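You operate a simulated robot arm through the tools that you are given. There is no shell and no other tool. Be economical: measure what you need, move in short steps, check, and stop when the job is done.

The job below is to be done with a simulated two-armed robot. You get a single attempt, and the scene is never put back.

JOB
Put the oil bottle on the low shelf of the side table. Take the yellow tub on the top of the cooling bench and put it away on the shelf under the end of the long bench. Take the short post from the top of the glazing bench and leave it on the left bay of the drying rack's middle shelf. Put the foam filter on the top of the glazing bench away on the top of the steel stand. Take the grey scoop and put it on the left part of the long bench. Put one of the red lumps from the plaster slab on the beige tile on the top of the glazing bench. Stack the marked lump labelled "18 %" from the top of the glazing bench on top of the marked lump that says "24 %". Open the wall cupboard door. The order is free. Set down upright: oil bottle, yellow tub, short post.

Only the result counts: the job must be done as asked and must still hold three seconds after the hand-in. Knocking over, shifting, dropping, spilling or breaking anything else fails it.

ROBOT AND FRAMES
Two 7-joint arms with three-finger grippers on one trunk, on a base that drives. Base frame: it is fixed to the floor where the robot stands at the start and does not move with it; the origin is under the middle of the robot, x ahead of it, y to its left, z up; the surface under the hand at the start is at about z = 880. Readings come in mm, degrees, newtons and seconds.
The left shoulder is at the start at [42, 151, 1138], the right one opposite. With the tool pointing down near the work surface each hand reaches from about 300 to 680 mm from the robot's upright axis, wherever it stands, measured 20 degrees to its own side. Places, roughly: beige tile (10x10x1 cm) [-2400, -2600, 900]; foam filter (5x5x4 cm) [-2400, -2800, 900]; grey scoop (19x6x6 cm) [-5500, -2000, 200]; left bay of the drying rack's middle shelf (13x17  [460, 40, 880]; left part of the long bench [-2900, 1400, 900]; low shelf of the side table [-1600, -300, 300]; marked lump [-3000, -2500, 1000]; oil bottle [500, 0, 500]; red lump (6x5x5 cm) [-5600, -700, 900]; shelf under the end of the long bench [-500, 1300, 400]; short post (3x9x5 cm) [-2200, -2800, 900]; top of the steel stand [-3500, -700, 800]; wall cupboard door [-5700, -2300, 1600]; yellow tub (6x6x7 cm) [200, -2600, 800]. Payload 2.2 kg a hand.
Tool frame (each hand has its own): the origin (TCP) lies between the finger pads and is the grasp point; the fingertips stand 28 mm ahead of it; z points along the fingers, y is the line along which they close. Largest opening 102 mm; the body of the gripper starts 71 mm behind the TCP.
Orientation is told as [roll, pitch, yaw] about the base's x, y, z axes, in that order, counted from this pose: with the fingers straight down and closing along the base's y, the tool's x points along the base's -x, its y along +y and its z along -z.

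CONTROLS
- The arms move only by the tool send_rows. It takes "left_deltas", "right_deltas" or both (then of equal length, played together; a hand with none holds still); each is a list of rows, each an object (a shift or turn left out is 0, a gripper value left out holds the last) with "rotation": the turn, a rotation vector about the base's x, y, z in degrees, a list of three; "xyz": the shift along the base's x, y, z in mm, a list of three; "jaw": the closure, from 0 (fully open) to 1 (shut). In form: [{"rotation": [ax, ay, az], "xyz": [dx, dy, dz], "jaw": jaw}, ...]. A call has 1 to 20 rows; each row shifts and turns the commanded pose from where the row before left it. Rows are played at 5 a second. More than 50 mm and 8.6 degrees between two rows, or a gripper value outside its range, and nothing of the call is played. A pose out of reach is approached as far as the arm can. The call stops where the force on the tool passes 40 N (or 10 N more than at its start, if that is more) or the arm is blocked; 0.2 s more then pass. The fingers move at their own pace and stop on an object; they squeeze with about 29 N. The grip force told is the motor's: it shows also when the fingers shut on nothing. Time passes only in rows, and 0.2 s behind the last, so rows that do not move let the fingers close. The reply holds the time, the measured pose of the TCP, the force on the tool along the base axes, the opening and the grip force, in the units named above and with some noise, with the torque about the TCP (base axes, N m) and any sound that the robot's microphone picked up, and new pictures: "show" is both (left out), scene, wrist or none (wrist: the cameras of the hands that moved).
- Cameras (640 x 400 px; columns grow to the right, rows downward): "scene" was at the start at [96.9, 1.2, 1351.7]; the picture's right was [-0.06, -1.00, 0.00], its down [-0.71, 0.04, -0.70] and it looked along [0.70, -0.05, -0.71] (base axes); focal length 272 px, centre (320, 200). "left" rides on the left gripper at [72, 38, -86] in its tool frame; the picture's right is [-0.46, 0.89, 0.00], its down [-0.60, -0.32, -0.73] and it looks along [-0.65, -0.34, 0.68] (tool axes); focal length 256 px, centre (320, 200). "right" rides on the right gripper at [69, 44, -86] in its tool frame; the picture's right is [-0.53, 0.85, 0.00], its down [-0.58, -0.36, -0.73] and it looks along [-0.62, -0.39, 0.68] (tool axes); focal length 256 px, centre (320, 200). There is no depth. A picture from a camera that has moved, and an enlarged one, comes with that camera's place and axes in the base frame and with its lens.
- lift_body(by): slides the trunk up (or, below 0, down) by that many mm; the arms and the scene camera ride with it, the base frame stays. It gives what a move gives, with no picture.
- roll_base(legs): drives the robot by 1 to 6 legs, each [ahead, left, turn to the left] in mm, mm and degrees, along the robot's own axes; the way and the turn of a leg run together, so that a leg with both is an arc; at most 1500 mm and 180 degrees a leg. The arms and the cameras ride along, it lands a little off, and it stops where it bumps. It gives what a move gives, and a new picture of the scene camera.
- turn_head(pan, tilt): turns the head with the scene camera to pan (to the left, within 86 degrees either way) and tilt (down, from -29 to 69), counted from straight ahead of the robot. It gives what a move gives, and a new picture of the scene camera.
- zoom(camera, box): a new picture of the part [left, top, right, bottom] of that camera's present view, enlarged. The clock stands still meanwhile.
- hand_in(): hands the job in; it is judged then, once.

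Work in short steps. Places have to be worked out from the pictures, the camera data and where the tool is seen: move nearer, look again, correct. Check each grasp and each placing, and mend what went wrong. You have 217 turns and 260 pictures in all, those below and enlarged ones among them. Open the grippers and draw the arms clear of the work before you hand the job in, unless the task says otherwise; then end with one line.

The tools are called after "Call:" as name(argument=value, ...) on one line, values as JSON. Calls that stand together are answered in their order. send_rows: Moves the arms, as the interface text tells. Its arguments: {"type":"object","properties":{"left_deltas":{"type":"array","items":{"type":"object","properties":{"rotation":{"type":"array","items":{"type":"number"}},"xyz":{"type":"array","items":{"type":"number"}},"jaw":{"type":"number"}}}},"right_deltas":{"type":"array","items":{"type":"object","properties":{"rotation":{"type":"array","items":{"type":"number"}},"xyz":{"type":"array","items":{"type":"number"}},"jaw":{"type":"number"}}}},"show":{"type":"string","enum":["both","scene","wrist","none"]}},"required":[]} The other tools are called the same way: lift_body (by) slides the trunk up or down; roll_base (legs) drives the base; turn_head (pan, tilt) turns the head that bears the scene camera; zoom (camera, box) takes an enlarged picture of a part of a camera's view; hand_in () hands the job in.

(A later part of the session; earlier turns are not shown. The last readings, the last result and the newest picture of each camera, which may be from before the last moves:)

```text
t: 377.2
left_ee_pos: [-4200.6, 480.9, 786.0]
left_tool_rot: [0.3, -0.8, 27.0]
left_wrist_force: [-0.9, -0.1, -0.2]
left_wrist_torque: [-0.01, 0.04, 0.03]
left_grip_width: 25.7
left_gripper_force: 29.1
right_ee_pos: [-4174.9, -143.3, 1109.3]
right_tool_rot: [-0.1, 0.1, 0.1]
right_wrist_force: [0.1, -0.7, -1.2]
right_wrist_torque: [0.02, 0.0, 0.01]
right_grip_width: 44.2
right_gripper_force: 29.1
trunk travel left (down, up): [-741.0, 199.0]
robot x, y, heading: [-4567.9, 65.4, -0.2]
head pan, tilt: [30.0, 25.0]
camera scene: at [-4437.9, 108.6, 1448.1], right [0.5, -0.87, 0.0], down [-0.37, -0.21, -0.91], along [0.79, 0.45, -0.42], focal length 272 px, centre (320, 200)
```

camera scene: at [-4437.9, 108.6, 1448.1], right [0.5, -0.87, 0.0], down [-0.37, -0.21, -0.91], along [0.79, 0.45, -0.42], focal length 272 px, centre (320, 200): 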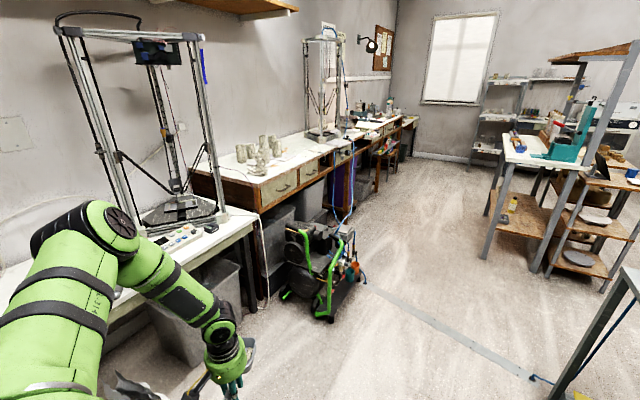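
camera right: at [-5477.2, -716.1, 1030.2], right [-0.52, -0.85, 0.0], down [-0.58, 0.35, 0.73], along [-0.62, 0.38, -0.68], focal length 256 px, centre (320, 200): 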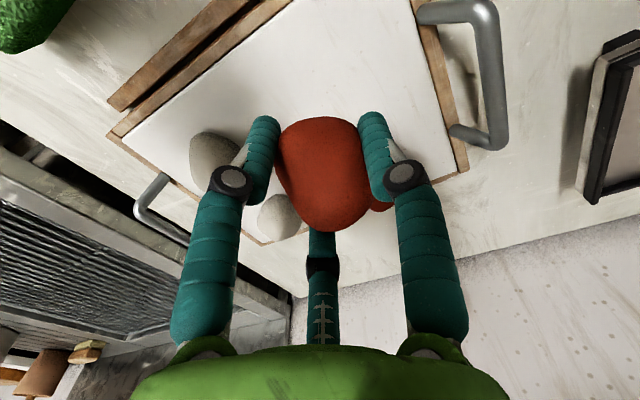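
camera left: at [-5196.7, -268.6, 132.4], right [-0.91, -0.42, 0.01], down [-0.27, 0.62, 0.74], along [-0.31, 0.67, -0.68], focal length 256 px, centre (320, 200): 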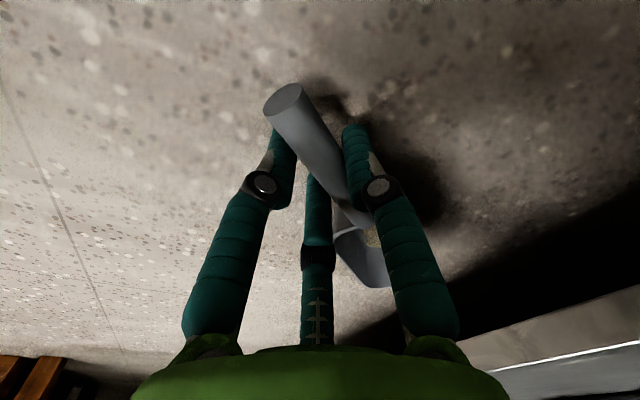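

Good overview: long bench starts at x≈-3370, front y≈1100; the compressor stands before its left end. Raise the trunk, drive east, and turn to face the bench.

Call:
lift_body(by=190)

Call:
roll_base(legs=[[1000, 0, 0], [970, 80, 0], [0, 0, 90]])

```text
t: 379.2
left_ee_pos: [-4201.5, 481.0, 975.5]
left_tool_rot: [0.3, -0.7, 27.0]
left_wrist_force: [-0.5, 0.7, -0.9]
left_wrist_torque: [-0.03, 0.02, -0.01]
left_grip_width: 26.0
left_gripper_force: 29.1
right_ee_pos: [-4175.7, -142.3, 1298.9]
right_tool_rot: [-0.3, 0.2, 0.1]
right_wrist_force: [0.2, -0.4, -0.8]
right_wrist_torque: [0.0, 0.03, -0.02]
right_grip_width: 44.2
right_gripper_force: 29.4
trunk travel left (down, up): [-931.0, 9.0]
robot x, y, heading: [-4569.5, 60.6, -0.3]
head pan, tilt: [30.0, 25.0]
```

```text
t: 392.9
left_ee_pos: [-3000.9, 511.3, 975.9]
left_tool_rot: [0.4, -0.7, 116.0]
left_wrist_force: [1.3, -0.8, -0.7]
left_wrist_torque: [-0.01, -0.02, 0.0]
left_grip_width: 25.8
left_gripper_force: 29.0
right_ee_pos: [-2378.2, 528.0, 1298.3]
right_tool_rot: [-0.2, 0.0, 89.0]
right_wrist_force: [0.1, -0.2, -0.7]
right_wrist_torque: [-0.02, 0.01, -0.04]
right_grip_width: 44.1
right_gripper_force: 29.2
trunk travel left (down, up): [-931.0, 9.0]
robot x, y, heading: [-2590.1, 137.8, 88.8]
head pan, tilt: [30.0, 25.0]
camera scene: at [-2632.9, 268.2, 1638.1], right [0.88, 0.48, 0.0], down [0.2, -0.37, -0.91], along [-0.44, 0.79, -0.42], focal length 272 px, centre (320, 200)
```

scene: 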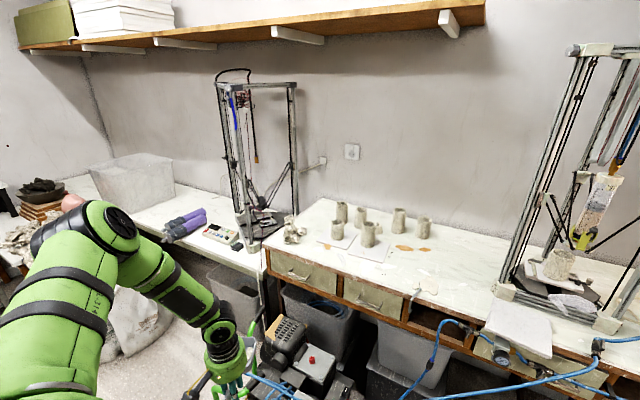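

Zoom on the bench's left part for a free place.

Call:
zoom(camera="scene", box=[260, 190, 500, 340])

```text
2.67 times, centred on (380, 265) of scene
camera zoom: at [-2632.9, 268.2, 1638.1], right [0.88, 0.48, 0.0], down [0.2, -0.37, -0.91], along [-0.44, 0.79, -0.42], focal length 725 px, centre (160, 27)
```

zoom: 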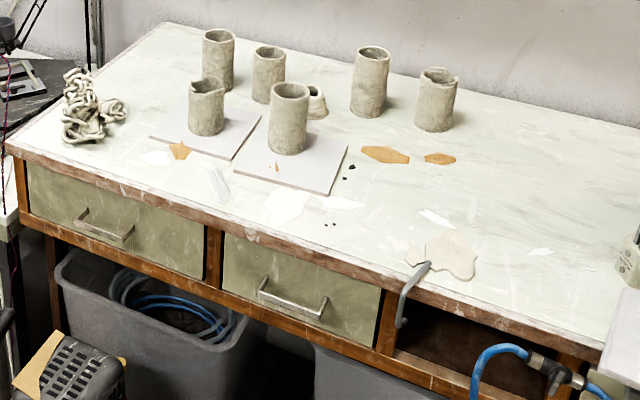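

Choose bowl spot ≈(-2767,1314), so TCP ≈(-2733,1244). Shift right 207 and drive ahead 600, then view.

Call:
send_rows(left_deltas=[{"xyz": [0, 0, 20]}, {"xyz": [0, 0, 20]}], show="none")

Call:
turn_head(pan=30, tilt=45)

Call:
roll_base(legs=[[0, -207, 0], [600, 0, 1]])

```text
t: 393.5
left_ee_pos: [-3001.2, 510.4, 1016.7]
left_tool_rot: [0.3, -0.7, 116.0]
left_wrist_force: [-0.1, -0.8, -0.6]
left_wrist_torque: [0.0, 0.03, 0.02]
left_grip_width: 26.1
left_gripper_force: 29.0
right_ee_pos: [-2377.8, 526.1, 1299.9]
right_tool_rot: [-0.2, 0.0, 89.0]
right_wrist_force: [0.5, -0.3, -1.1]
right_wrist_torque: [-0.01, -0.02, 0.03]
right_grip_width: 44.2
right_gripper_force: 29.4
trunk travel left (down, up): [-931.0, 9.0]
robot x, y, heading: [-2593.5, 134.7, 88.6]
head pan, tilt: [30.0, 25.0]
```

```text
t: 394.4
left_ee_pos: [-3000.8, 512.4, 1015.7]
left_tool_rot: [0.2, -0.8, 115.9]
left_wrist_force: [0.5, -0.6, -0.8]
left_wrist_torque: [-0.04, -0.02, 0.0]
left_grip_width: 25.9
left_gripper_force: 29.6
right_ee_pos: [-2378.2, 525.9, 1299.0]
right_tool_rot: [-0.2, 0.1, 89.0]
right_wrist_force: [0.6, -0.3, -2.0]
right_wrist_torque: [-0.01, -0.01, 0.01]
right_grip_width: 44.3
right_gripper_force: 29.1
trunk travel left (down, up): [-931.0, 9.0]
robot x, y, heading: [-2590.5, 134.3, 88.7]
head pan, tilt: [30.0, 45.0]
camera scene: at [-2628.2, 258.9, 1607.6], right [0.88, 0.48, 0.0], down [0.34, -0.62, -0.71], along [-0.34, 0.62, -0.71], focal length 272 px, centre (320, 200)
```

scene: 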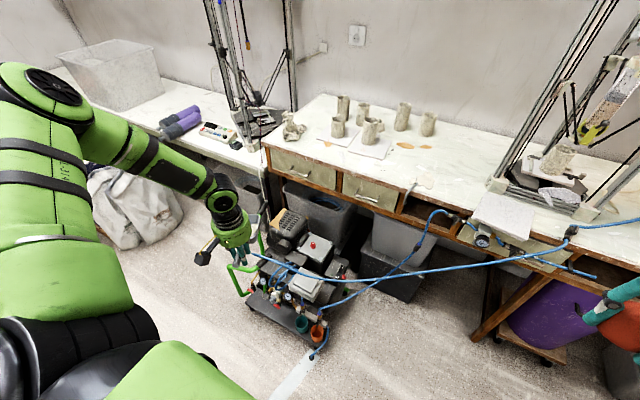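

```text
t: 399.0
left_ee_pos: [-2790.4, 1103.5, 1017.4]
left_tool_rot: [0.4, -0.8, 116.9]
left_wrist_force: [0.4, 0.5, -0.4]
left_wrist_torque: [-0.04, -0.06, 0.03]
left_grip_width: 25.9
left_gripper_force: 29.4
right_ee_pos: [-2169.5, 1127.8, 1299.7]
right_tool_rot: [-0.2, 0.0, 90.0]
right_wrist_force: [0.7, -0.6, -1.5]
right_wrist_torque: [0.02, 0.01, 0.03]
right_grip_width: 44.1
right_gripper_force: 29.6
trunk travel left (down, up): [-931.0, 9.0]
robot x, y, heading: [-2376.0, 736.1, 89.7]
head pan, tilt: [30.0, 45.0]
camera scene: at [-2414.9, 855.5, 1607.7], right [0.87, 0.5, 0.0], down [0.35, -0.61, -0.71], along [-0.35, 0.61, -0.71], focal length 272 px, centre (320, 200)
```

scene: 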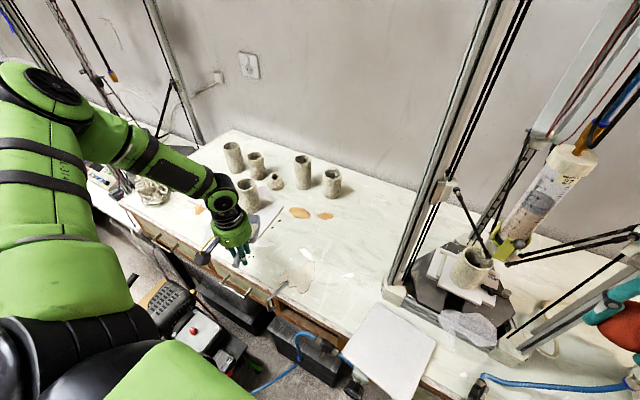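

Spot is clear. Move the scoop over it and lower to z≈945.

Call:
send_rows(left_deltas=[{"xyz": [14, 35, 0]}, {"xyz": [14, 35, 0]}, {"xyz": [14, 35, 0]}, {"xyz": [15, 35, -10]}, {"xyz": [0, 0, -30]}, {"xyz": [0, 0, -25]}, {}], show="scene")

Call:
zoom(camera="scene", box=[200, 170, 360, 270])

```text
t: 400.6
left_ee_pos: [-2757.0, 1206.6, 1018.7]
left_tool_rot: [0.2, -1.0, 116.9]
left_wrist_force: [-0.7, -0.3, -0.4]
left_wrist_torque: [-0.02, -0.02, 0.02]
left_grip_width: 25.6
left_gripper_force: 29.2
left hand out of reach, approached as far as the arm can: row 3, 4, 5, 6
right_ee_pos: [-2169.6, 1130.2, 1298.8]
right_tool_rot: [-0.2, 0.1, 90.1]
right_wrist_force: [0.2, -0.5, -1.3]
right_wrist_torque: [0.03, 0.01, 0.01]
right_grip_width: 44.2
right_gripper_force: 28.8
trunk travel left (down, up): [-931.0, 9.0]
robot x, y, heading: [-2374.3, 735.8, 89.6]
head pan, tilt: [30.0, 45.0]
camera scene: at [-2414.7, 857.8, 1607.5], right [0.87, 0.5, 0.0], down [0.35, -0.61, -0.71], along [-0.35, 0.61, -0.71], focal length 272 px, centre (320, 200)
```

scene: 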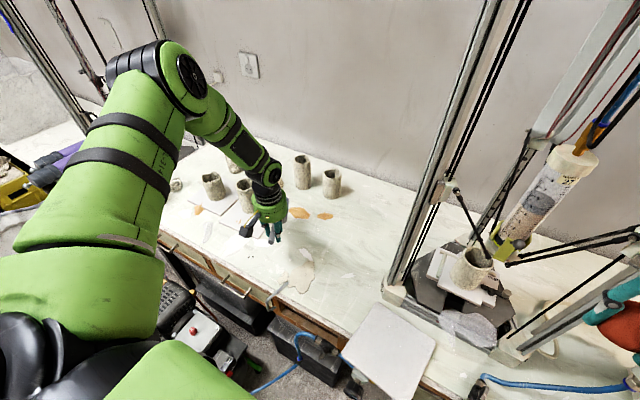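

```text
4.00 times, centred on (280, 220) of scene
camera zoom: at [-2414.7, 857.8, 1607.5], right [0.87, 0.5, 0.0], down [0.35, -0.61, -0.71], along [-0.35, 0.61, -0.71], focal length 1087 px, centre (480, 120)
```

zoom: 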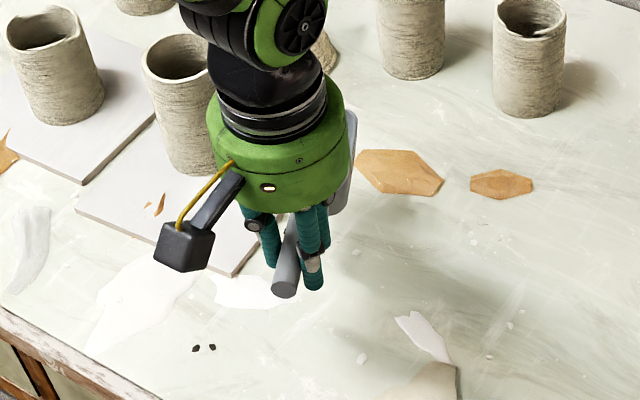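

The left hand is at its limit but over a clear spot. I retract the right hand from the printer and lower with the trunk instead.

Call:
send_rows(right_deltas=[{"xyz": [0, -40, 0]}, {"xyz": [0, -40, 0]}, {"xyz": [0, -40, 0]}, {"xyz": [0, -20, 0]}], show="none")

Call:
lift_body(by=-75)

Call:
lift_body(by=-12)

Call:
zoom(camera="scene", box=[200, 170, 360, 270])

```text
t: 401.6
left_ee_pos: [-2758.3, 1206.2, 1019.7]
left_tool_rot: [0.4, -1.0, 117.0]
left_wrist_force: [-0.6, 1.2, -1.2]
left_wrist_torque: [-0.04, -0.05, 0.04]
left_grip_width: 25.7
left_gripper_force: 29.3
right_ee_pos: [-2169.9, 1002.8, 1307.4]
right_tool_rot: [-0.2, 0.1, 90.1]
right_wrist_force: [-0.4, 1.5, -1.6]
right_wrist_torque: [-0.04, 0.01, -0.03]
right_grip_width: 44.3
right_gripper_force: 29.4
right hand out of reach, approached as far as the arm can: row 4
trunk travel left (down, up): [-931.0, 9.0]
robot x, y, heading: [-2377.8, 736.7, 89.8]
head pan, tilt: [30.0, 45.0]
```

```text
t: 402.7
left_ee_pos: [-2756.3, 1204.9, 945.6]
left_tool_rot: [0.4, -1.1, 116.8]
left_wrist_force: [-0.1, -2.9, 10.1]
left_wrist_torque: [0.39, 0.25, 0.04]
left_grip_width: 25.8
left_gripper_force: 29.5
right_ee_pos: [-2168.7, 1001.6, 1233.2]
right_tool_rot: [-0.2, 0.1, 90.0]
right_wrist_force: [-0.4, 0.7, -1.2]
right_wrist_torque: [-0.04, 0.01, 0.0]
right_grip_width: 44.3
right_gripper_force: 29.2
trunk travel left (down, up): [-856.0, 84.0]
robot x, y, heading: [-2379.0, 737.1, 90.0]
head pan, tilt: [30.0, 45.0]
```

```text
t: 403.3
left_ee_pos: [-2756.1, 1203.3, 933.4]
left_tool_rot: [0.3, -1.0, 116.9]
left_wrist_force: [1.7, -4.2, 13.6]
left_wrist_torque: [0.55, 0.38, 0.03]
left_grip_width: 26.0
left_gripper_force: 28.8
right_ee_pos: [-2167.7, 1000.6, 1220.1]
right_tool_rot: [-0.2, 0.1, 90.0]
right_wrist_force: [-0.1, 0.2, -2.1]
right_wrist_torque: [-0.01, -0.02, 0.03]
right_grip_width: 44.2
right_gripper_force: 28.9
trunk travel left (down, up): [-844.0, 96.0]
robot x, y, heading: [-2374.8, 735.2, 89.7]
head pan, tilt: [30.0, 45.0]
```

```text
4.00 times, centred on (280, 220) of scene
camera zoom: at [-2412.8, 854.6, 1520.8], right [0.87, 0.5, 0.0], down [0.35, -0.61, -0.71], along [-0.35, 0.62, -0.71], focal length 1087 px, centre (480, 120)
```

zoom: 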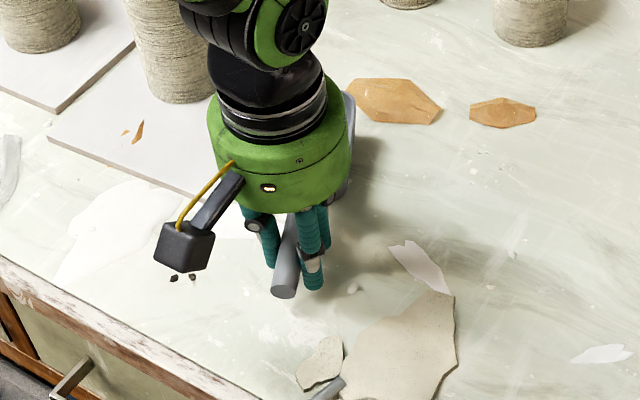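

The scoop rests on the bench (contact from z≈945). Release and rise with the trunk.

Call:
send_rows(left_deltas=[{"jaw": 0.6}, {"jaw": 0.4}, {"jaw": 0.4}], show="none")

Call:
lift_body(by=90)

Call:
roll_base(legs=[[-350, 0, 0]])

Call:
zoom(camera="scene", box=[200, 60, 360, 160])

```text
t: 404.1
left_ee_pos: [-2758.1, 1205.0, 931.0]
left_tool_rot: [0.4, -0.9, 117.0]
left_wrist_force: [-0.2, -0.6, 0.5]
left_wrist_torque: [0.0, 0.0, 0.0]
left_grip_width: 61.4
left_gripper_force: 0.0
right_ee_pos: [-2168.9, 1003.1, 1220.0]
right_tool_rot: [-0.2, 0.2, 90.0]
right_wrist_force: [0.0, 1.0, -1.2]
right_wrist_torque: [0.0, -0.07, -0.01]
right_grip_width: 44.2
right_gripper_force: 29.5
trunk travel left (down, up): [-844.0, 96.0]
robot x, y, heading: [-2369.7, 736.4, 89.6]
head pan, tilt: [30.0, 45.0]
```

```text
t: 405.4
left_ee_pos: [-2757.9, 1204.6, 1022.9]
left_tool_rot: [0.3, -0.9, 116.9]
left_wrist_force: [0.1, 0.2, -0.4]
left_wrist_torque: [-0.02, -0.03, 0.02]
left_grip_width: 61.3
left_gripper_force: 0.1
right_ee_pos: [-2169.4, 1002.6, 1310.5]
right_tool_rot: [-0.2, 0.2, 90.1]
right_wrist_force: [0.4, 0.0, -1.0]
right_wrist_torque: [-0.03, 0.01, 0.0]
right_grip_width: 44.2
right_gripper_force: 29.1
trunk travel left (down, up): [-934.0, 6.0]
robot x, y, heading: [-2377.6, 735.9, 89.7]
head pan, tilt: [30.0, 45.0]
```

```text
t: 407.6
left_ee_pos: [-2758.2, 860.7, 1021.2]
left_tool_rot: [0.4, -0.7, 117.0]
left_wrist_force: [-0.3, 0.1, -0.7]
left_wrist_torque: [-0.03, 0.0, 0.02]
left_grip_width: 61.0
left_gripper_force: 0.0
right_ee_pos: [-2170.8, 659.3, 1310.5]
right_tool_rot: [-0.3, 0.4, 89.9]
right_wrist_force: [0.7, -0.3, -2.4]
right_wrist_torque: [-0.02, 0.0, -0.02]
right_grip_width: 44.1
right_gripper_force: 29.2
trunk travel left (down, up): [-934.0, 6.0]
robot x, y, heading: [-2378.3, 392.4, 89.7]
head pan, tilt: [30.0, 45.0]
camera scene: at [-2416.4, 514.6, 1610.2], right [0.87, 0.5, 0.0], down [0.35, -0.62, -0.71], along [-0.35, 0.61, -0.71], focal length 272 px, centre (320, 200)
```

scene: 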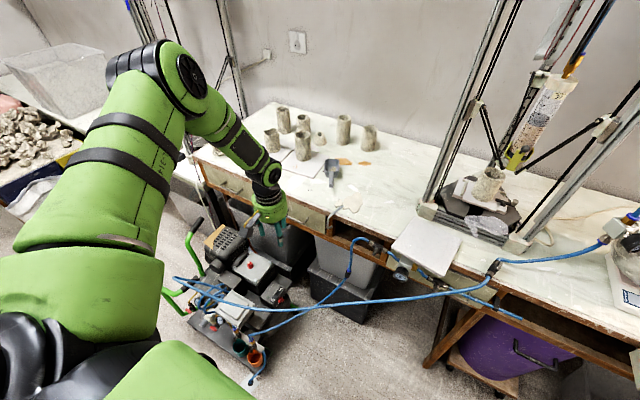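

```text
4.00 times, centred on (280, 110) of scene
camera zoom: at [-2416.4, 514.6, 1610.2], right [0.87, 0.5, 0.0], down [0.35, -0.62, -0.71], along [-0.35, 0.61, -0.71], focal length 1087 px, centre (480, 560)
```

zoom: 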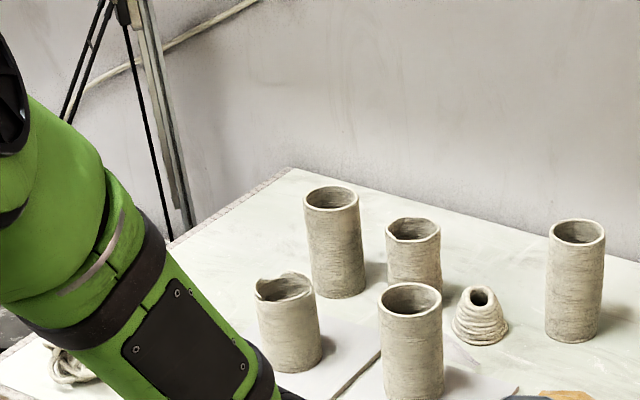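

Scoop placed on the long bench. Now bring the trunk back to normal, tuck the left hand, and drive to the glazing bench with the lump.

Call:
lift_body(by=-260)

Call:
send_rows(left_deltas=[{"xyz": [8, -17, 36], "rotation": [0, 0, -4], "jaw": 0}, {"xyz": [8, -17, 36], "rotation": [0, 0, -4]}, {"xyz": [8, -17, 36], "rotation": [0, 0, -4]}, {"xyz": [8, -17, 36], "rotation": [0, 0, -4]}, {"xyz": [8, -17, 36], "rotation": [0, 0, -4]}, {"xyz": [8, -17, 36], "rotation": [0, 0, -4]}, {"xyz": [8, -17, 36], "rotation": [0, 0, -3]}, {"xyz": [8, -17, 36]}], show="none")

Call:
turn_head(pan=60, tilt=30)

Call:
roll_base(legs=[[0, 0, 90], [150, 0, 0], [0, 600, 0]])

```text
t: 410.3
left_ee_pos: [-2758.4, 859.3, 762.8]
left_tool_rot: [0.3, -1.0, 116.9]
left_wrist_force: [0.0, -0.3, 0.1]
left_wrist_torque: [0.01, 0.01, 0.04]
left_grip_width: 61.3
left_gripper_force: 0.1
right_ee_pos: [-2171.7, 654.4, 1050.4]
right_tool_rot: [-0.2, 0.3, 89.9]
right_wrist_force: [-0.8, -1.0, -2.5]
right_wrist_torque: [0.0, 0.01, 0.0]
right_grip_width: 44.5
right_gripper_force: 29.3
trunk travel left (down, up): [-674.0, 266.0]
robot x, y, heading: [-2377.7, 389.5, 89.7]
head pan, tilt: [30.0, 45.0]
```

```text
t: 412.1
left_ee_pos: [-2694.4, 721.0, 1050.1]
left_tool_rot: [0.3, -0.9, 89.8]
left_wrist_force: [0.1, -0.6, -0.5]
left_wrist_torque: [0.02, 0.02, 0.03]
left_grip_width: 102.1
left_gripper_force: 0.1
right_ee_pos: [-2171.5, 655.2, 1051.1]
right_tool_rot: [-0.2, 0.1, 89.9]
right_wrist_force: [0.6, 0.2, -1.2]
right_wrist_torque: [0.02, 0.01, -0.02]
right_grip_width: 44.4
right_gripper_force: 28.9
trunk travel left (down, up): [-674.0, 266.0]
robot x, y, heading: [-2376.7, 390.9, 89.5]
head pan, tilt: [30.0, 45.0]
```

```text
t: 413.0
left_ee_pos: [-2695.5, 722.3, 1050.5]
left_tool_rot: [0.3, -1.0, 89.9]
left_wrist_force: [-0.2, 0.0, 0.4]
left_wrist_torque: [-0.02, 0.0, 0.0]
left_grip_width: 102.0
left_gripper_force: 0.1
right_ee_pos: [-2170.9, 657.0, 1050.1]
right_tool_rot: [-0.1, 0.2, 90.0]
right_wrist_force: [-0.4, -0.6, -1.0]
right_wrist_torque: [0.0, 0.0, -0.05]
right_grip_width: 44.1
right_gripper_force: 29.3
trunk travel left (down, up): [-674.0, 266.0]
robot x, y, heading: [-2376.7, 390.0, 89.6]
head pan, tilt: [60.0, 30.0]
camera scene: at [-2454.1, 485.9, 1373.1], right [0.51, 0.86, 0.0], down [0.43, -0.25, -0.87], along [-0.75, 0.44, -0.5], focal length 272 px, centre (320, 200)
```

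scene: 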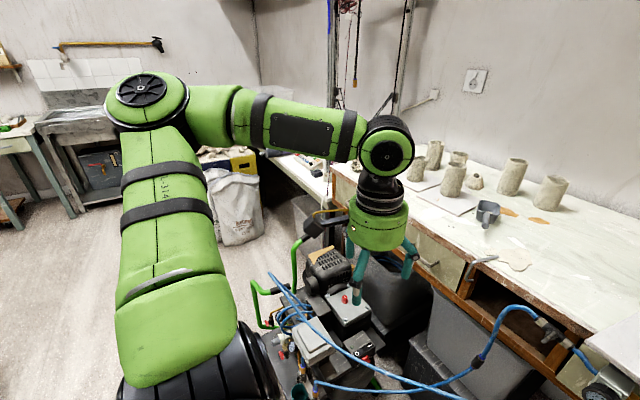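

```text
t: 421.2
left_ee_pos: [-2865.6, -521.9, 1050.4]
left_tool_rot: [0.3, -1.0, 179.6]
left_wrist_force: [0.0, 0.6, -0.3]
left_wrist_torque: [0.02, 0.0, 0.01]
left_grip_width: 102.1
left_gripper_force: 0.0
right_ee_pos: [-2795.3, 1.9, 1051.7]
right_tool_rot: [-0.2, 0.1, 179.6]
right_wrist_force: [0.1, 0.8, -1.0]
right_wrist_torque: [0.0, 0.0, -0.02]
right_grip_width: 44.2
right_gripper_force: 29.0
trunk travel left (down, up): [-674.0, 266.0]
robot x, y, heading: [-2534.3, -206.7, 179.5]
head pan, tilt: [60.0, 30.0]
camera scene: at [-2626.0, -282.1, 1373.2], right [-0.86, 0.51, 0.0], down [0.25, 0.43, -0.87], along [-0.44, -0.75, -0.5], focal length 272 px, centre (320, 200)
```

scene: 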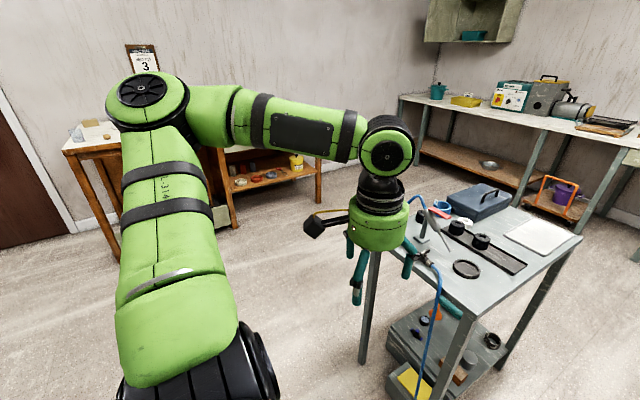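

Continue south, then turn to the bench front at x≈-2176.

Call:
roll_base(legs=[[0, 1330, 0], [0, 0, 90], [0, 360, 0], [300, 0, 0]])

Call:
turn_head(pan=-10, tilt=45)

```text
t: 435.2
left_ee_pos: [-1888.1, -2175.2, 1050.5]
left_tool_rot: [0.3, -1.0, -91.1]
left_wrist_force: [0.0, -0.3, 0.2]
left_wrist_torque: [0.01, 0.01, -0.01]
left_grip_width: 102.0
left_gripper_force: 0.1
right_ee_pos: [-2410.6, -2101.1, 1049.9]
right_tool_rot: [-0.1, 0.2, -91.0]
right_wrist_force: [0.0, 0.9, -1.5]
right_wrist_torque: [0.0, 0.0, 0.0]
right_grip_width: 44.2
right_gripper_force: 29.2
trunk travel left (down, up): [-674.0, 266.0]
robot x, y, heading: [-2203.3, -1839.0, -91.4]
head pan, tilt: [60.0, 30.0]
camera scene: at [-2123.3, -1934.2, 1373.2], right [-0.52, -0.86, 0.0], down [-0.43, 0.26, -0.87], along [0.74, -0.45, -0.5], focal length 272 px, centre (320, 200)
```

scene: 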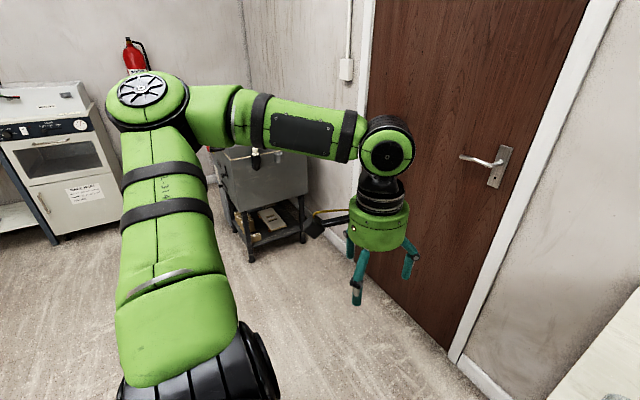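

```text
t: 436.6
left_ee_pos: [-1888.4, -2177.2, 1049.8]
left_tool_rot: [0.3, -1.1, -91.0]
left_wrist_force: [0.3, -0.8, -0.2]
left_wrist_torque: [0.02, 0.02, 0.01]
left_grip_width: 102.0
left_gripper_force: 0.1
right_ee_pos: [-2410.0, -2102.0, 1049.8]
right_tool_rot: [-0.1, 0.2, -91.0]
right_wrist_force: [-0.5, 0.4, -0.9]
right_wrist_torque: [-0.02, 0.02, 0.01]
right_grip_width: 44.2
right_gripper_force: 29.2
trunk travel left (down, up): [-674.0, 266.0]
robot x, y, heading: [-2201.4, -1836.3, -91.1]
head pan, tilt: [-10.0, 45.0]
camera scene: at [-2216.4, -1968.0, 1350.5], right [-0.98, 0.19, 0.0], down [0.14, 0.69, -0.71], along [-0.14, -0.69, -0.71], focal length 272 px, centre (320, 200)
```

scene: 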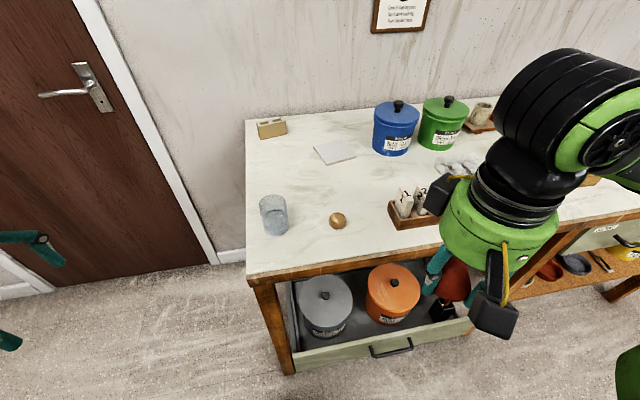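

Drive 100 closer and extend the right hand toward the tile with a ~22° forward tilt.

Call:
roll_base(legs=[[100, 0, 0]])

Call:
send_rows(right_deltas=[{"xyz": [3, -40, 5], "rotation": [-2, 0, 0]}, {"xyz": [3, -40, 0], "rotation": [-2, 0, 0]}, {"xyz": [3, -40, 0], "rotation": [-2, 0, 0]}, {"xyz": [3, -40, 0], "rotation": [-2, 0, 0]}, {"xyz": [3, -40, 0], "rotation": [-2, 0, 0]}, {"xyz": [3, -40, 0], "rotation": [-2, 0, 0]}, {"xyz": [3, -40, 0], "rotation": [-2, 0, 0]}, {"xyz": [3, -40, 0], "rotation": [-2, 0, 0]}, {"xyz": [0, -40, 0], "rotation": [-2, 0, 0]}, {"xyz": [0, -40, 0], "rotation": [-2, 0, 0]}, {}], show="both")

Call:
zoom(camera="scene", box=[240, 80, 464, 220])

```text
t: 437.8
left_ee_pos: [-1890.2, -2275.0, 1050.3]
left_tool_rot: [0.2, -0.9, -91.0]
left_wrist_force: [0.1, 0.0, 0.6]
left_wrist_torque: [-0.04, 0.01, 0.0]
left_grip_width: 101.7
left_gripper_force: 0.1
right_ee_pos: [-2411.8, -2199.8, 1051.1]
right_tool_rot: [-0.3, 0.2, -91.0]
right_wrist_force: [0.0, -0.1, -1.3]
right_wrist_torque: [-0.01, 0.0, -0.01]
right_grip_width: 44.1
right_gripper_force: 29.1
trunk travel left (down, up): [-674.0, 266.0]
robot x, y, heading: [-2205.0, -1935.8, -91.2]
head pan, tilt: [-10.0, 45.0]
camera scene: at [-2218.6, -2066.1, 1350.7], right [-0.98, 0.19, 0.0], down [0.14, 0.69, -0.71], along [-0.14, -0.69, -0.71], focal length 272 px, centre (320, 200)
```

scene: 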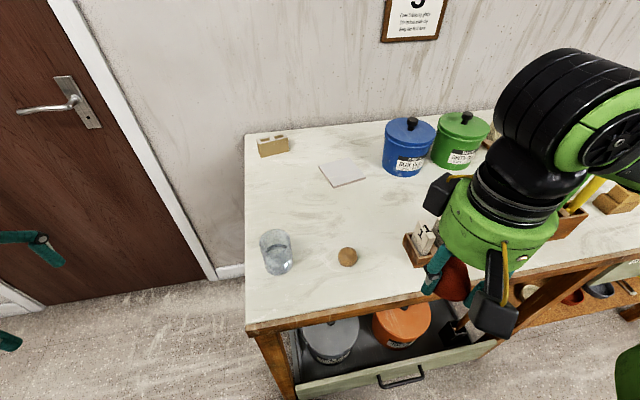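

```text
t: 440.1
left_ee_pos: [-1891.8, -2274.3, 1049.5]
left_tool_rot: [0.3, -1.0, -91.0]
left_wrist_force: [-0.9, 0.9, -0.1]
left_wrist_torque: [-0.03, 0.0, -0.02]
left_grip_width: 102.2
left_gripper_force: 0.1
right_ee_pos: [-2389.2, -2601.1, 1056.4]
right_tool_rot: [0.0, -19.8, -91.0]
right_wrist_force: [-0.7, -0.3, -1.4]
right_wrist_torque: [-0.03, 0.0, 0.02]
right_grip_width: 44.3
right_gripper_force: 29.1
trunk travel left (down, up): [-674.0, 266.0]
robot x, y, heading: [-2202.1, -1938.2, -91.4]
head pan, tilt: [-10.0, 45.0]
camera scene: at [-2219.2, -2066.6, 1350.6], right [-0.98, 0.19, 0.0], down [0.14, 0.69, -0.71], along [-0.14, -0.69, -0.71], focal length 272 px, centre (320, 200)
camera right: at [-2345.2, -2507.0, 1114.5], right [0.84, -0.52, 0.18], down [-0.37, -0.29, 0.88], along [-0.4, -0.81, -0.43], focal length 256 px, centre (320, 200)
```

scene: 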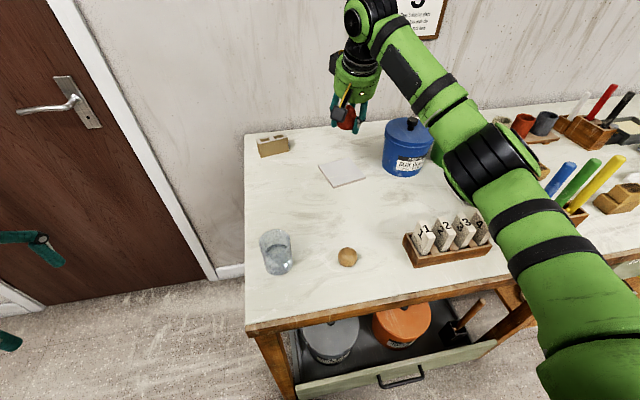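
right: 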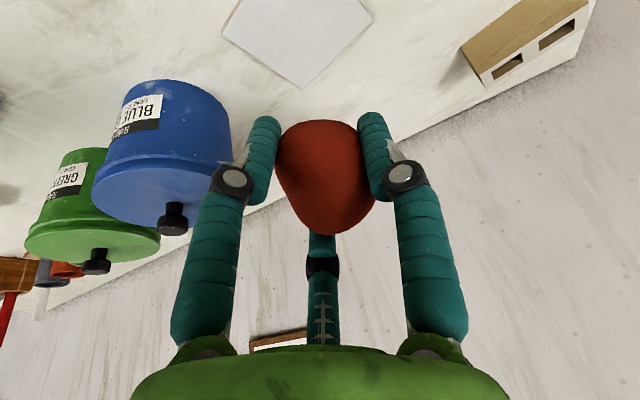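

```text
2.86 times, centred on (352, 150) of scene
camera zoom: at [-2219.2, -2066.6, 1350.6], right [-0.98, 0.19, 0.0], down [0.14, 0.69, -0.71], along [-0.14, -0.69, -0.71], focal length 776 px, centre (229, 343)
```

zoom: 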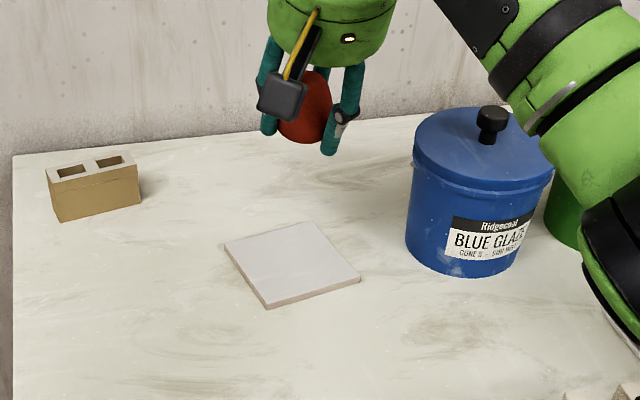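

Tile centre ≈(-2393,-2631). Move over it and lower to just above.

Call:
send_rows(right_deltas=[{"xyz": [-4, -30, -20]}, {"xyz": [0, 0, -35]}, {"xyz": [0, 0, -35]}, {"xyz": [0, 0, -30]}, {}], show="scene")

Call:
zoom(camera="scene", box=[290, 100, 418, 180])

```text
t: 441.4
left_ee_pos: [-1890.4, -2274.7, 1048.9]
left_tool_rot: [0.4, -1.0, -91.0]
left_wrist_force: [-0.5, -1.1, -0.1]
left_wrist_torque: [-0.01, -0.03, -0.01]
left_grip_width: 102.1
left_gripper_force: 0.2
right_ee_pos: [-2392.8, -2631.4, 935.5]
right_tool_rot: [0.2, -19.9, -91.0]
right_wrist_force: [-0.3, -1.2, -2.1]
right_wrist_torque: [0.01, 0.02, 0.02]
right_grip_width: 44.4
right_gripper_force: 29.1
trunk travel left (down, up): [-674.0, 266.0]
robot x, y, heading: [-2201.3, -1937.6, -91.5]
head pan, tilt: [-10.0, 45.0]
camera scene: at [-2218.9, -2066.7, 1350.6], right [-0.98, 0.19, 0.0], down [0.14, 0.69, -0.71], along [-0.14, -0.69, -0.71], focal length 272 px, centre (320, 200)
```

scene: 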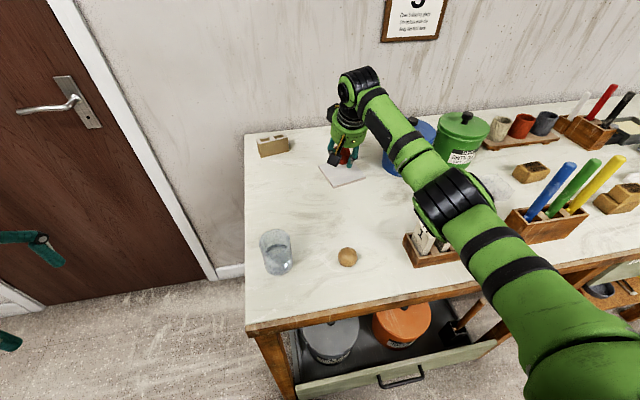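

```text
5.00 times, centred on (354, 140) of scene
camera zoom: at [-2218.9, -2066.7, 1350.6], right [-0.98, 0.19, 0.0], down [0.14, 0.69, -0.71], along [-0.14, -0.69, -0.71], focal length 1359 px, centre (150, 500)
```

zoom: 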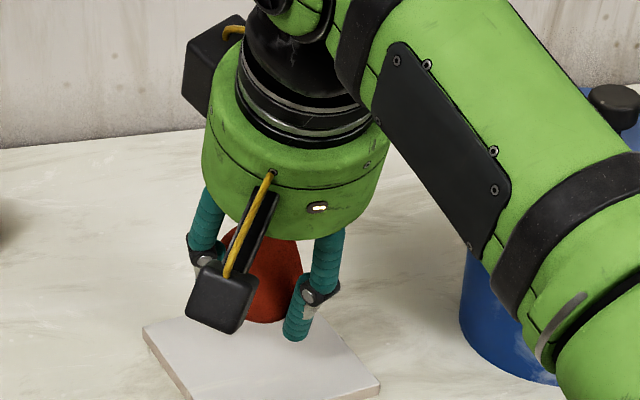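

Lump is centred over the tile. Lower the last 20 mm.

Call:
send_rows(right_deltas=[{"xyz": [0, 0, -8]}, {"xyz": [0, 0, -6]}, {"xyz": [0, 0, -5]}, {}], show="none")

```text
t: 442.4
left_ee_pos: [-1890.4, -2276.2, 1049.6]
left_tool_rot: [0.4, -1.0, -91.0]
left_wrist_force: [0.0, 0.4, 0.0]
left_wrist_torque: [-0.01, 0.0, -0.02]
left_grip_width: 102.2
left_gripper_force: 0.0
right_ee_pos: [-2393.8, -2630.9, 915.9]
right_tool_rot: [0.2, -19.8, -91.1]
right_wrist_force: [-0.4, 0.1, -2.2]
right_wrist_torque: [-0.01, 0.0, -0.04]
right_grip_width: 44.3
right_gripper_force: 28.7
trunk travel left (down, up): [-674.0, 266.0]
robot x, y, heading: [-2201.1, -1935.0, -91.2]
head pan, tilt: [-10.0, 45.0]
```

Call:
send_rows(right_deltas=[{"xyz": [0, 0, -3]}, {"xyz": [0, 0, -3]}, {}], show="none")

```text
t: 443.1
left_ee_pos: [-1891.2, -2274.2, 1049.3]
left_tool_rot: [0.3, -1.0, -91.0]
left_wrist_force: [-0.1, 0.4, 0.2]
left_wrist_torque: [0.0, 0.0, 0.0]
left_grip_width: 102.0
left_gripper_force: 0.1
right_ee_pos: [-2392.1, -2631.1, 910.7]
right_tool_rot: [0.2, -19.8, -91.0]
right_wrist_force: [-0.1, 0.4, -1.7]
right_wrist_torque: [-0.01, 0.04, 0.01]
right_grip_width: 44.0
right_gripper_force: 28.8
trunk travel left (down, up): [-674.0, 266.0]
robot x, y, heading: [-2198.7, -1936.2, -91.3]
head pan, tilt: [-10.0, 45.0]
```

Call:
send_rows(right_deltas=[{"xyz": [0, 0, -3]}, {"xyz": [0, 0, -3]}, {}], show="none")

Call:
zoom(camera="scene", box=[306, 130, 386, 180])

```text
t: 443.9
left_ee_pos: [-1890.0, -2275.9, 1049.6]
left_tool_rot: [0.3, -1.1, -91.0]
left_wrist_force: [-0.5, 0.4, 0.0]
left_wrist_torque: [-0.01, -0.01, 0.01]
left_grip_width: 102.0
left_gripper_force: 0.0
right_ee_pos: [-2393.3, -2630.7, 905.0]
right_tool_rot: [0.1, -19.9, -90.9]
right_wrist_force: [-1.0, -1.0, 2.0]
right_wrist_torque: [0.06, 0.11, 0.08]
right_grip_width: 44.2
right_gripper_force: 29.0
trunk travel left (down, up): [-674.0, 266.0]
robot x, y, heading: [-2203.1, -1943.0, -91.4]
head pan, tilt: [-10.0, 45.0]
```

```text
8.00 times, centred on (346, 155) of scene
camera zoom: at [-2218.6, -2066.8, 1350.6], right [-0.98, 0.19, 0.0], down [0.14, 0.69, -0.71], along [-0.14, -0.69, -0.71], focal length 2174 px, centre (112, 560)
```

zoom: 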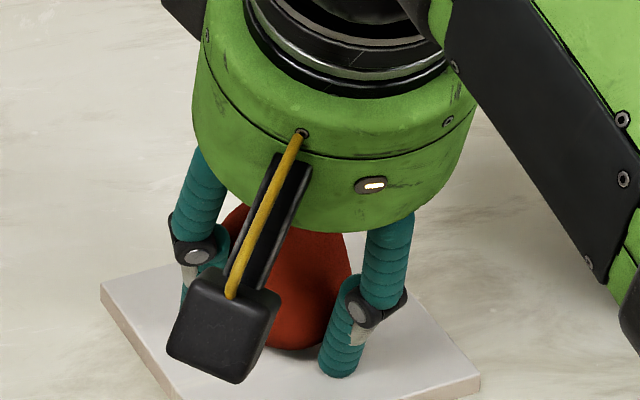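

Touching. Release and withdraw along the tool axis.

Call:
send_rows(right_deltas=[{"jaw": 0.45}, {"jaw": 0.25}, {"jaw": 0.25}, {"xyz": [0, 7, 19]}, {"xyz": [0, 14, 38]}, {"xyz": [0, 14, 38]}, {"xyz": [0, 20, 35]}, {"xyz": [0, 40, 0]}, {"xyz": [0, 40, 0]}], show="none")

Call:
zoom(camera="scene", box=[240, 100, 400, 200])

```text
t: 445.9
left_ee_pos: [-1890.7, -2273.3, 1049.1]
left_tool_rot: [0.2, -1.0, -91.0]
left_wrist_force: [0.1, 0.3, -0.2]
left_wrist_torque: [-0.07, -0.02, 0.01]
left_grip_width: 102.1
left_gripper_force: 0.0
right_ee_pos: [-2393.7, -2492.7, 1034.4]
right_tool_rot: [0.1, -19.7, -91.0]
right_wrist_force: [-0.2, 0.1, -0.7]
right_wrist_torque: [-0.04, 0.0, -0.01]
right_grip_width: 76.5
right_gripper_force: 0.0
trunk travel left (down, up): [-674.0, 266.0]
robot x, y, heading: [-2201.1, -1936.5, -91.2]
head pan, tilt: [-10.0, 45.0]
```

```text
4.00 times, centred on (320, 150) of scene
camera zoom: at [-2219.1, -2065.5, 1350.7], right [-0.98, 0.19, 0.0], down [0.14, 0.69, -0.71], along [-0.14, -0.69, -0.71], focal length 1087 px, centre (320, 400)
```

zoom: 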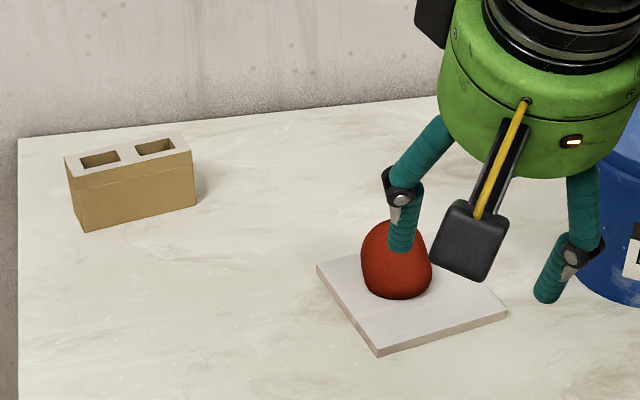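

Lump sits on the tile. Next the post at ≈(-2216,-2772), axis ≈11°, with the right hand from the bench's east end. Retract, raise the trunk 120 for clearance, and go round.

Call:
send_rows(right_deltas=[{"xyz": [0, 40, 0], "rotation": [4, 0, 0], "jaw": 0}, {"xyz": [0, 40, 0], "rotation": [4, 0, 0]}, {"xyz": [0, 40, 0], "rotation": [4, 0, 0]}, {"xyz": [0, 40, 0], "rotation": [4, 0, 0]}, {"xyz": [0, 40, 0], "rotation": [3.7, 0, 0]}, {"xyz": [0, 20, 0]}], left_deltas=[{"xyz": [-10, 5, 0]}, {"xyz": [-10, 5, 0]}, {"xyz": [-10, 5, 0]}, {"xyz": [-10, 5, 0]}, {"xyz": [-10, 5, 0]}, {"xyz": [-10, 5, 0]}], show="none")

Call:
lift_body(by=120)

Call:
roll_base(legs=[[-300, 0, 0], [0, 560, 0], [710, 0, 0], [0, 0, -24]])

```text
t: 447.4
left_ee_pos: [-1950.1, -2245.0, 1049.7]
left_tool_rot: [0.3, -0.9, -91.0]
left_wrist_force: [0.2, 0.0, -0.2]
left_wrist_torque: [0.03, -0.01, 0.01]
left_grip_width: 102.0
left_gripper_force: 0.0
right_ee_pos: [-2391.1, -2276.2, 1035.2]
right_tool_rot: [-0.3, -0.1, -91.0]
right_wrist_force: [-0.2, 0.2, -0.1]
right_wrist_torque: [0.02, -0.03, -0.01]
right_grip_width: 102.0
right_gripper_force: 0.0
trunk travel left (down, up): [-674.0, 266.0]
robot x, y, heading: [-2199.9, -1937.9, -91.1]
head pan, tilt: [-10.0, 45.0]
```

```text
t: 448.9
left_ee_pos: [-1950.5, -2245.2, 1169.4]
left_tool_rot: [0.3, -1.0, -91.1]
left_wrist_force: [-0.5, 0.1, 0.6]
left_wrist_torque: [-0.04, 0.02, 0.02]
left_grip_width: 101.9
left_gripper_force: 0.0
right_ee_pos: [-2391.7, -2276.9, 1155.4]
right_tool_rot: [-0.2, -0.1, -91.1]
right_wrist_force: [0.6, -0.5, -0.3]
right_wrist_torque: [0.02, 0.0, 0.0]
right_grip_width: 101.8
right_gripper_force: 0.1
trunk travel left (down, up): [-794.0, 146.0]
robot x, y, heading: [-2203.3, -1937.5, -91.3]
head pan, tilt: [-10.0, 45.0]
```

```text
t: 458.4
left_ee_pos: [-1536.7, -2738.9, 1170.3]
left_tool_rot: [0.3, -1.0, -114.5]
left_wrist_force: [1.0, 1.0, -0.3]
left_wrist_torque: [0.01, -0.03, -0.01]
left_grip_width: 102.0
left_gripper_force: 0.2
right_ee_pos: [-1954.6, -2592.1, 1156.2]
right_tool_rot: [-0.2, -0.1, -114.5]
right_wrist_force: [0.3, 0.2, -0.6]
right_wrist_torque: [0.04, 0.04, -0.01]
right_grip_width: 102.1
right_gripper_force: 0.0
trunk travel left (down, up): [-794.0, 146.0]
robot x, y, heading: [-1647.9, -2355.6, -114.6]
head pan, tilt: [-10.0, 45.0]
camera scene: at [-1712.4, -2468.4, 1470.6], right [-0.82, 0.57, 0.0], down [0.4, 0.58, -0.71], along [-0.4, -0.58, -0.71], focal length 272 px, centre (320, 200)
```

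scene: 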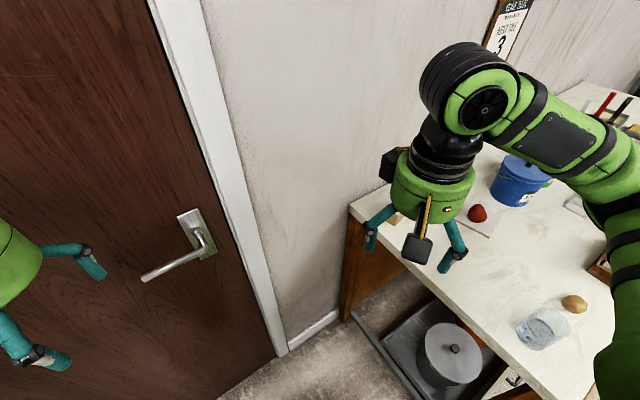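

Move the base west 140, swing the right hand above the post with yaw ≈-168.6°, and look.

Call:
roll_base(legs=[[58, -127, 0]])

Call:
send_rows(right_deltas=[{"xyz": [-15, -22, -10], "rotation": [0, 0, -7]}, {"xyz": [-15, -22, -15], "rotation": [0, 0, -7]}, {"xyz": [-15, -22, -15], "rotation": [0, 0, -7]}, {"xyz": [-15, -22, -15], "rotation": [0, 0, -7]}, {"xyz": [-15, -22, -15], "rotation": [0, 0, -7]}, {"xyz": [-15, -22, -15], "rotation": [0, 0, -7]}, {"xyz": [-15, -22, -15], "rotation": [0, 0, -7]}, {"xyz": [-15, -21, -15], "rotation": [0, 0, -5], "jaw": 0.3}, {}], show="both")

```text
t: 459.7
left_ee_pos: [-1674.5, -2738.5, 1170.4]
left_tool_rot: [0.2, -1.0, -114.5]
left_wrist_force: [0.5, -0.2, -0.6]
left_wrist_torque: [-0.04, 0.01, 0.01]
left_grip_width: 101.8
left_gripper_force: 0.1
right_ee_pos: [-2090.3, -2592.2, 1156.1]
right_tool_rot: [-0.3, -0.2, -114.5]
right_wrist_force: [-1.1, -0.1, 0.2]
right_wrist_torque: [0.0, 0.04, -0.03]
right_grip_width: 102.2
right_gripper_force: 0.1
trunk travel left (down, up): [-794.0, 146.0]
robot x, y, heading: [-1787.8, -2359.0, -114.7]
head pan, tilt: [-10.0, 45.0]
camera scene: at [-1849.0, -2467.8, 1470.7], right [-0.82, 0.57, 0.0], down [0.4, 0.58, -0.71], along [-0.4, -0.58, -0.71], focal length 272 px, centre (320, 200)
```

scene: 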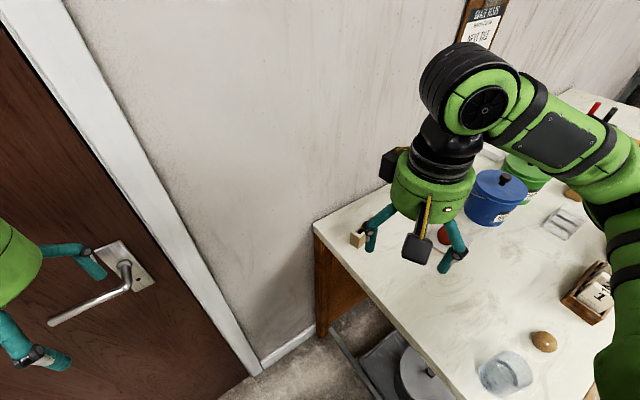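

```text
t: 461.7
left_ee_pos: [-1677.3, -2738.3, 1169.3]
left_tool_rot: [0.2, -1.0, -114.5]
left_wrist_force: [-0.5, -0.9, 0.4]
left_wrist_torque: [-0.01, 0.01, 0.03]
left_grip_width: 102.0
left_gripper_force: 0.1
right_ee_pos: [-2214.5, -2766.2, 1041.5]
right_tool_rot: [-0.2, 0.0, -168.5]
right_wrist_force: [-0.2, -0.4, 0.9]
right_wrist_torque: [0.0, 0.01, 0.0]
right_grip_width: 71.6
right_gripper_force: 0.1
trunk travel left (down, up): [-794.0, 146.0]
robot x, y, heading: [-1788.3, -2356.6, -114.8]
head pan, tilt: [-10.0, 45.0]
camera scene: at [-1852.3, -2467.2, 1470.6], right [-0.82, 0.57, 0.0], down [0.4, 0.58, -0.71], along [-0.4, -0.58, -0.71], focal length 272 px, centre (320, 200)
camera right: at [-2138.5, -2794.0, 1127.3], right [-0.35, -0.94, 0.0], down [-0.64, 0.24, 0.73], along [-0.69, 0.26, -0.68], focal length 256 px, centre (320, 200)
```

scene: 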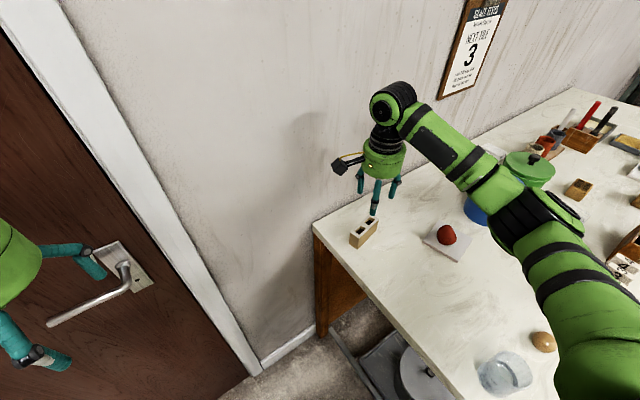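
right: 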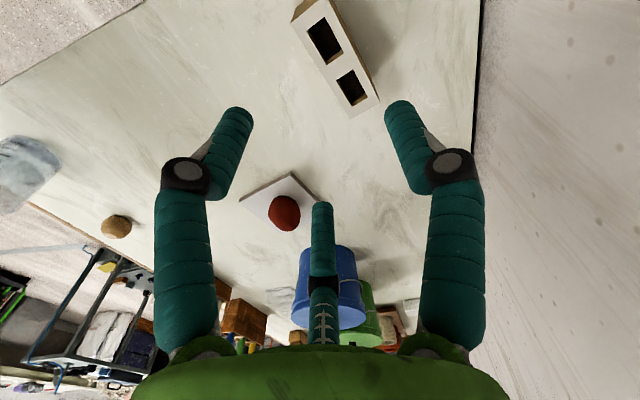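

Post centre ≈(-2213,-2781), angle 12°. Correct 10 mm and descend to z≈904; close.

Call:
send_rows(right_deltas=[{"xyz": [0, -10, -30]}, {"xyz": [0, 0, -35]}, {"xyz": [0, 0, -35]}, {"xyz": [0, 0, -25]}, {"xyz": [0, 0, -12]}, {}, {"jaw": 0.7}, {"jaw": 0.8}, {"jaw": 0.8}], show="wrist")

```text
t: 463.7
left_ee_pos: [-1676.9, -2739.5, 1169.5]
left_tool_rot: [0.4, -1.0, -114.4]
left_wrist_force: [-0.2, 0.4, -0.4]
left_wrist_torque: [-0.01, 0.0, 0.02]
left_grip_width: 102.1
left_gripper_force: 0.0
right_ee_pos: [-2213.2, -2776.4, 904.4]
right_tool_rot: [-0.2, -0.1, -168.5]
right_wrist_force: [0.4, 0.1, 0.6]
right_wrist_torque: [-0.05, 0.03, -0.02]
right_grip_width: 43.4
right_gripper_force: 29.5
trunk travel left (down, up): [-794.0, 146.0]
robot x, y, heading: [-1787.8, -2355.5, -114.5]
head pan, tilt: [-10.0, 45.0]
camera right: at [-2137.9, -2804.3, 990.5], right [-0.35, -0.94, 0.0], down [-0.64, 0.24, 0.73], along [-0.69, 0.26, -0.68], focal length 256 px, centre (320, 200)
```

right: 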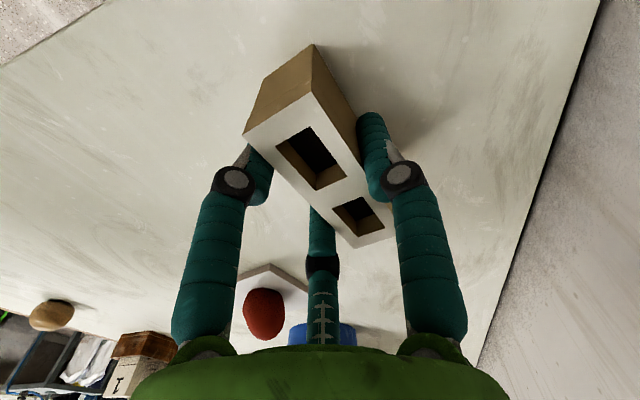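

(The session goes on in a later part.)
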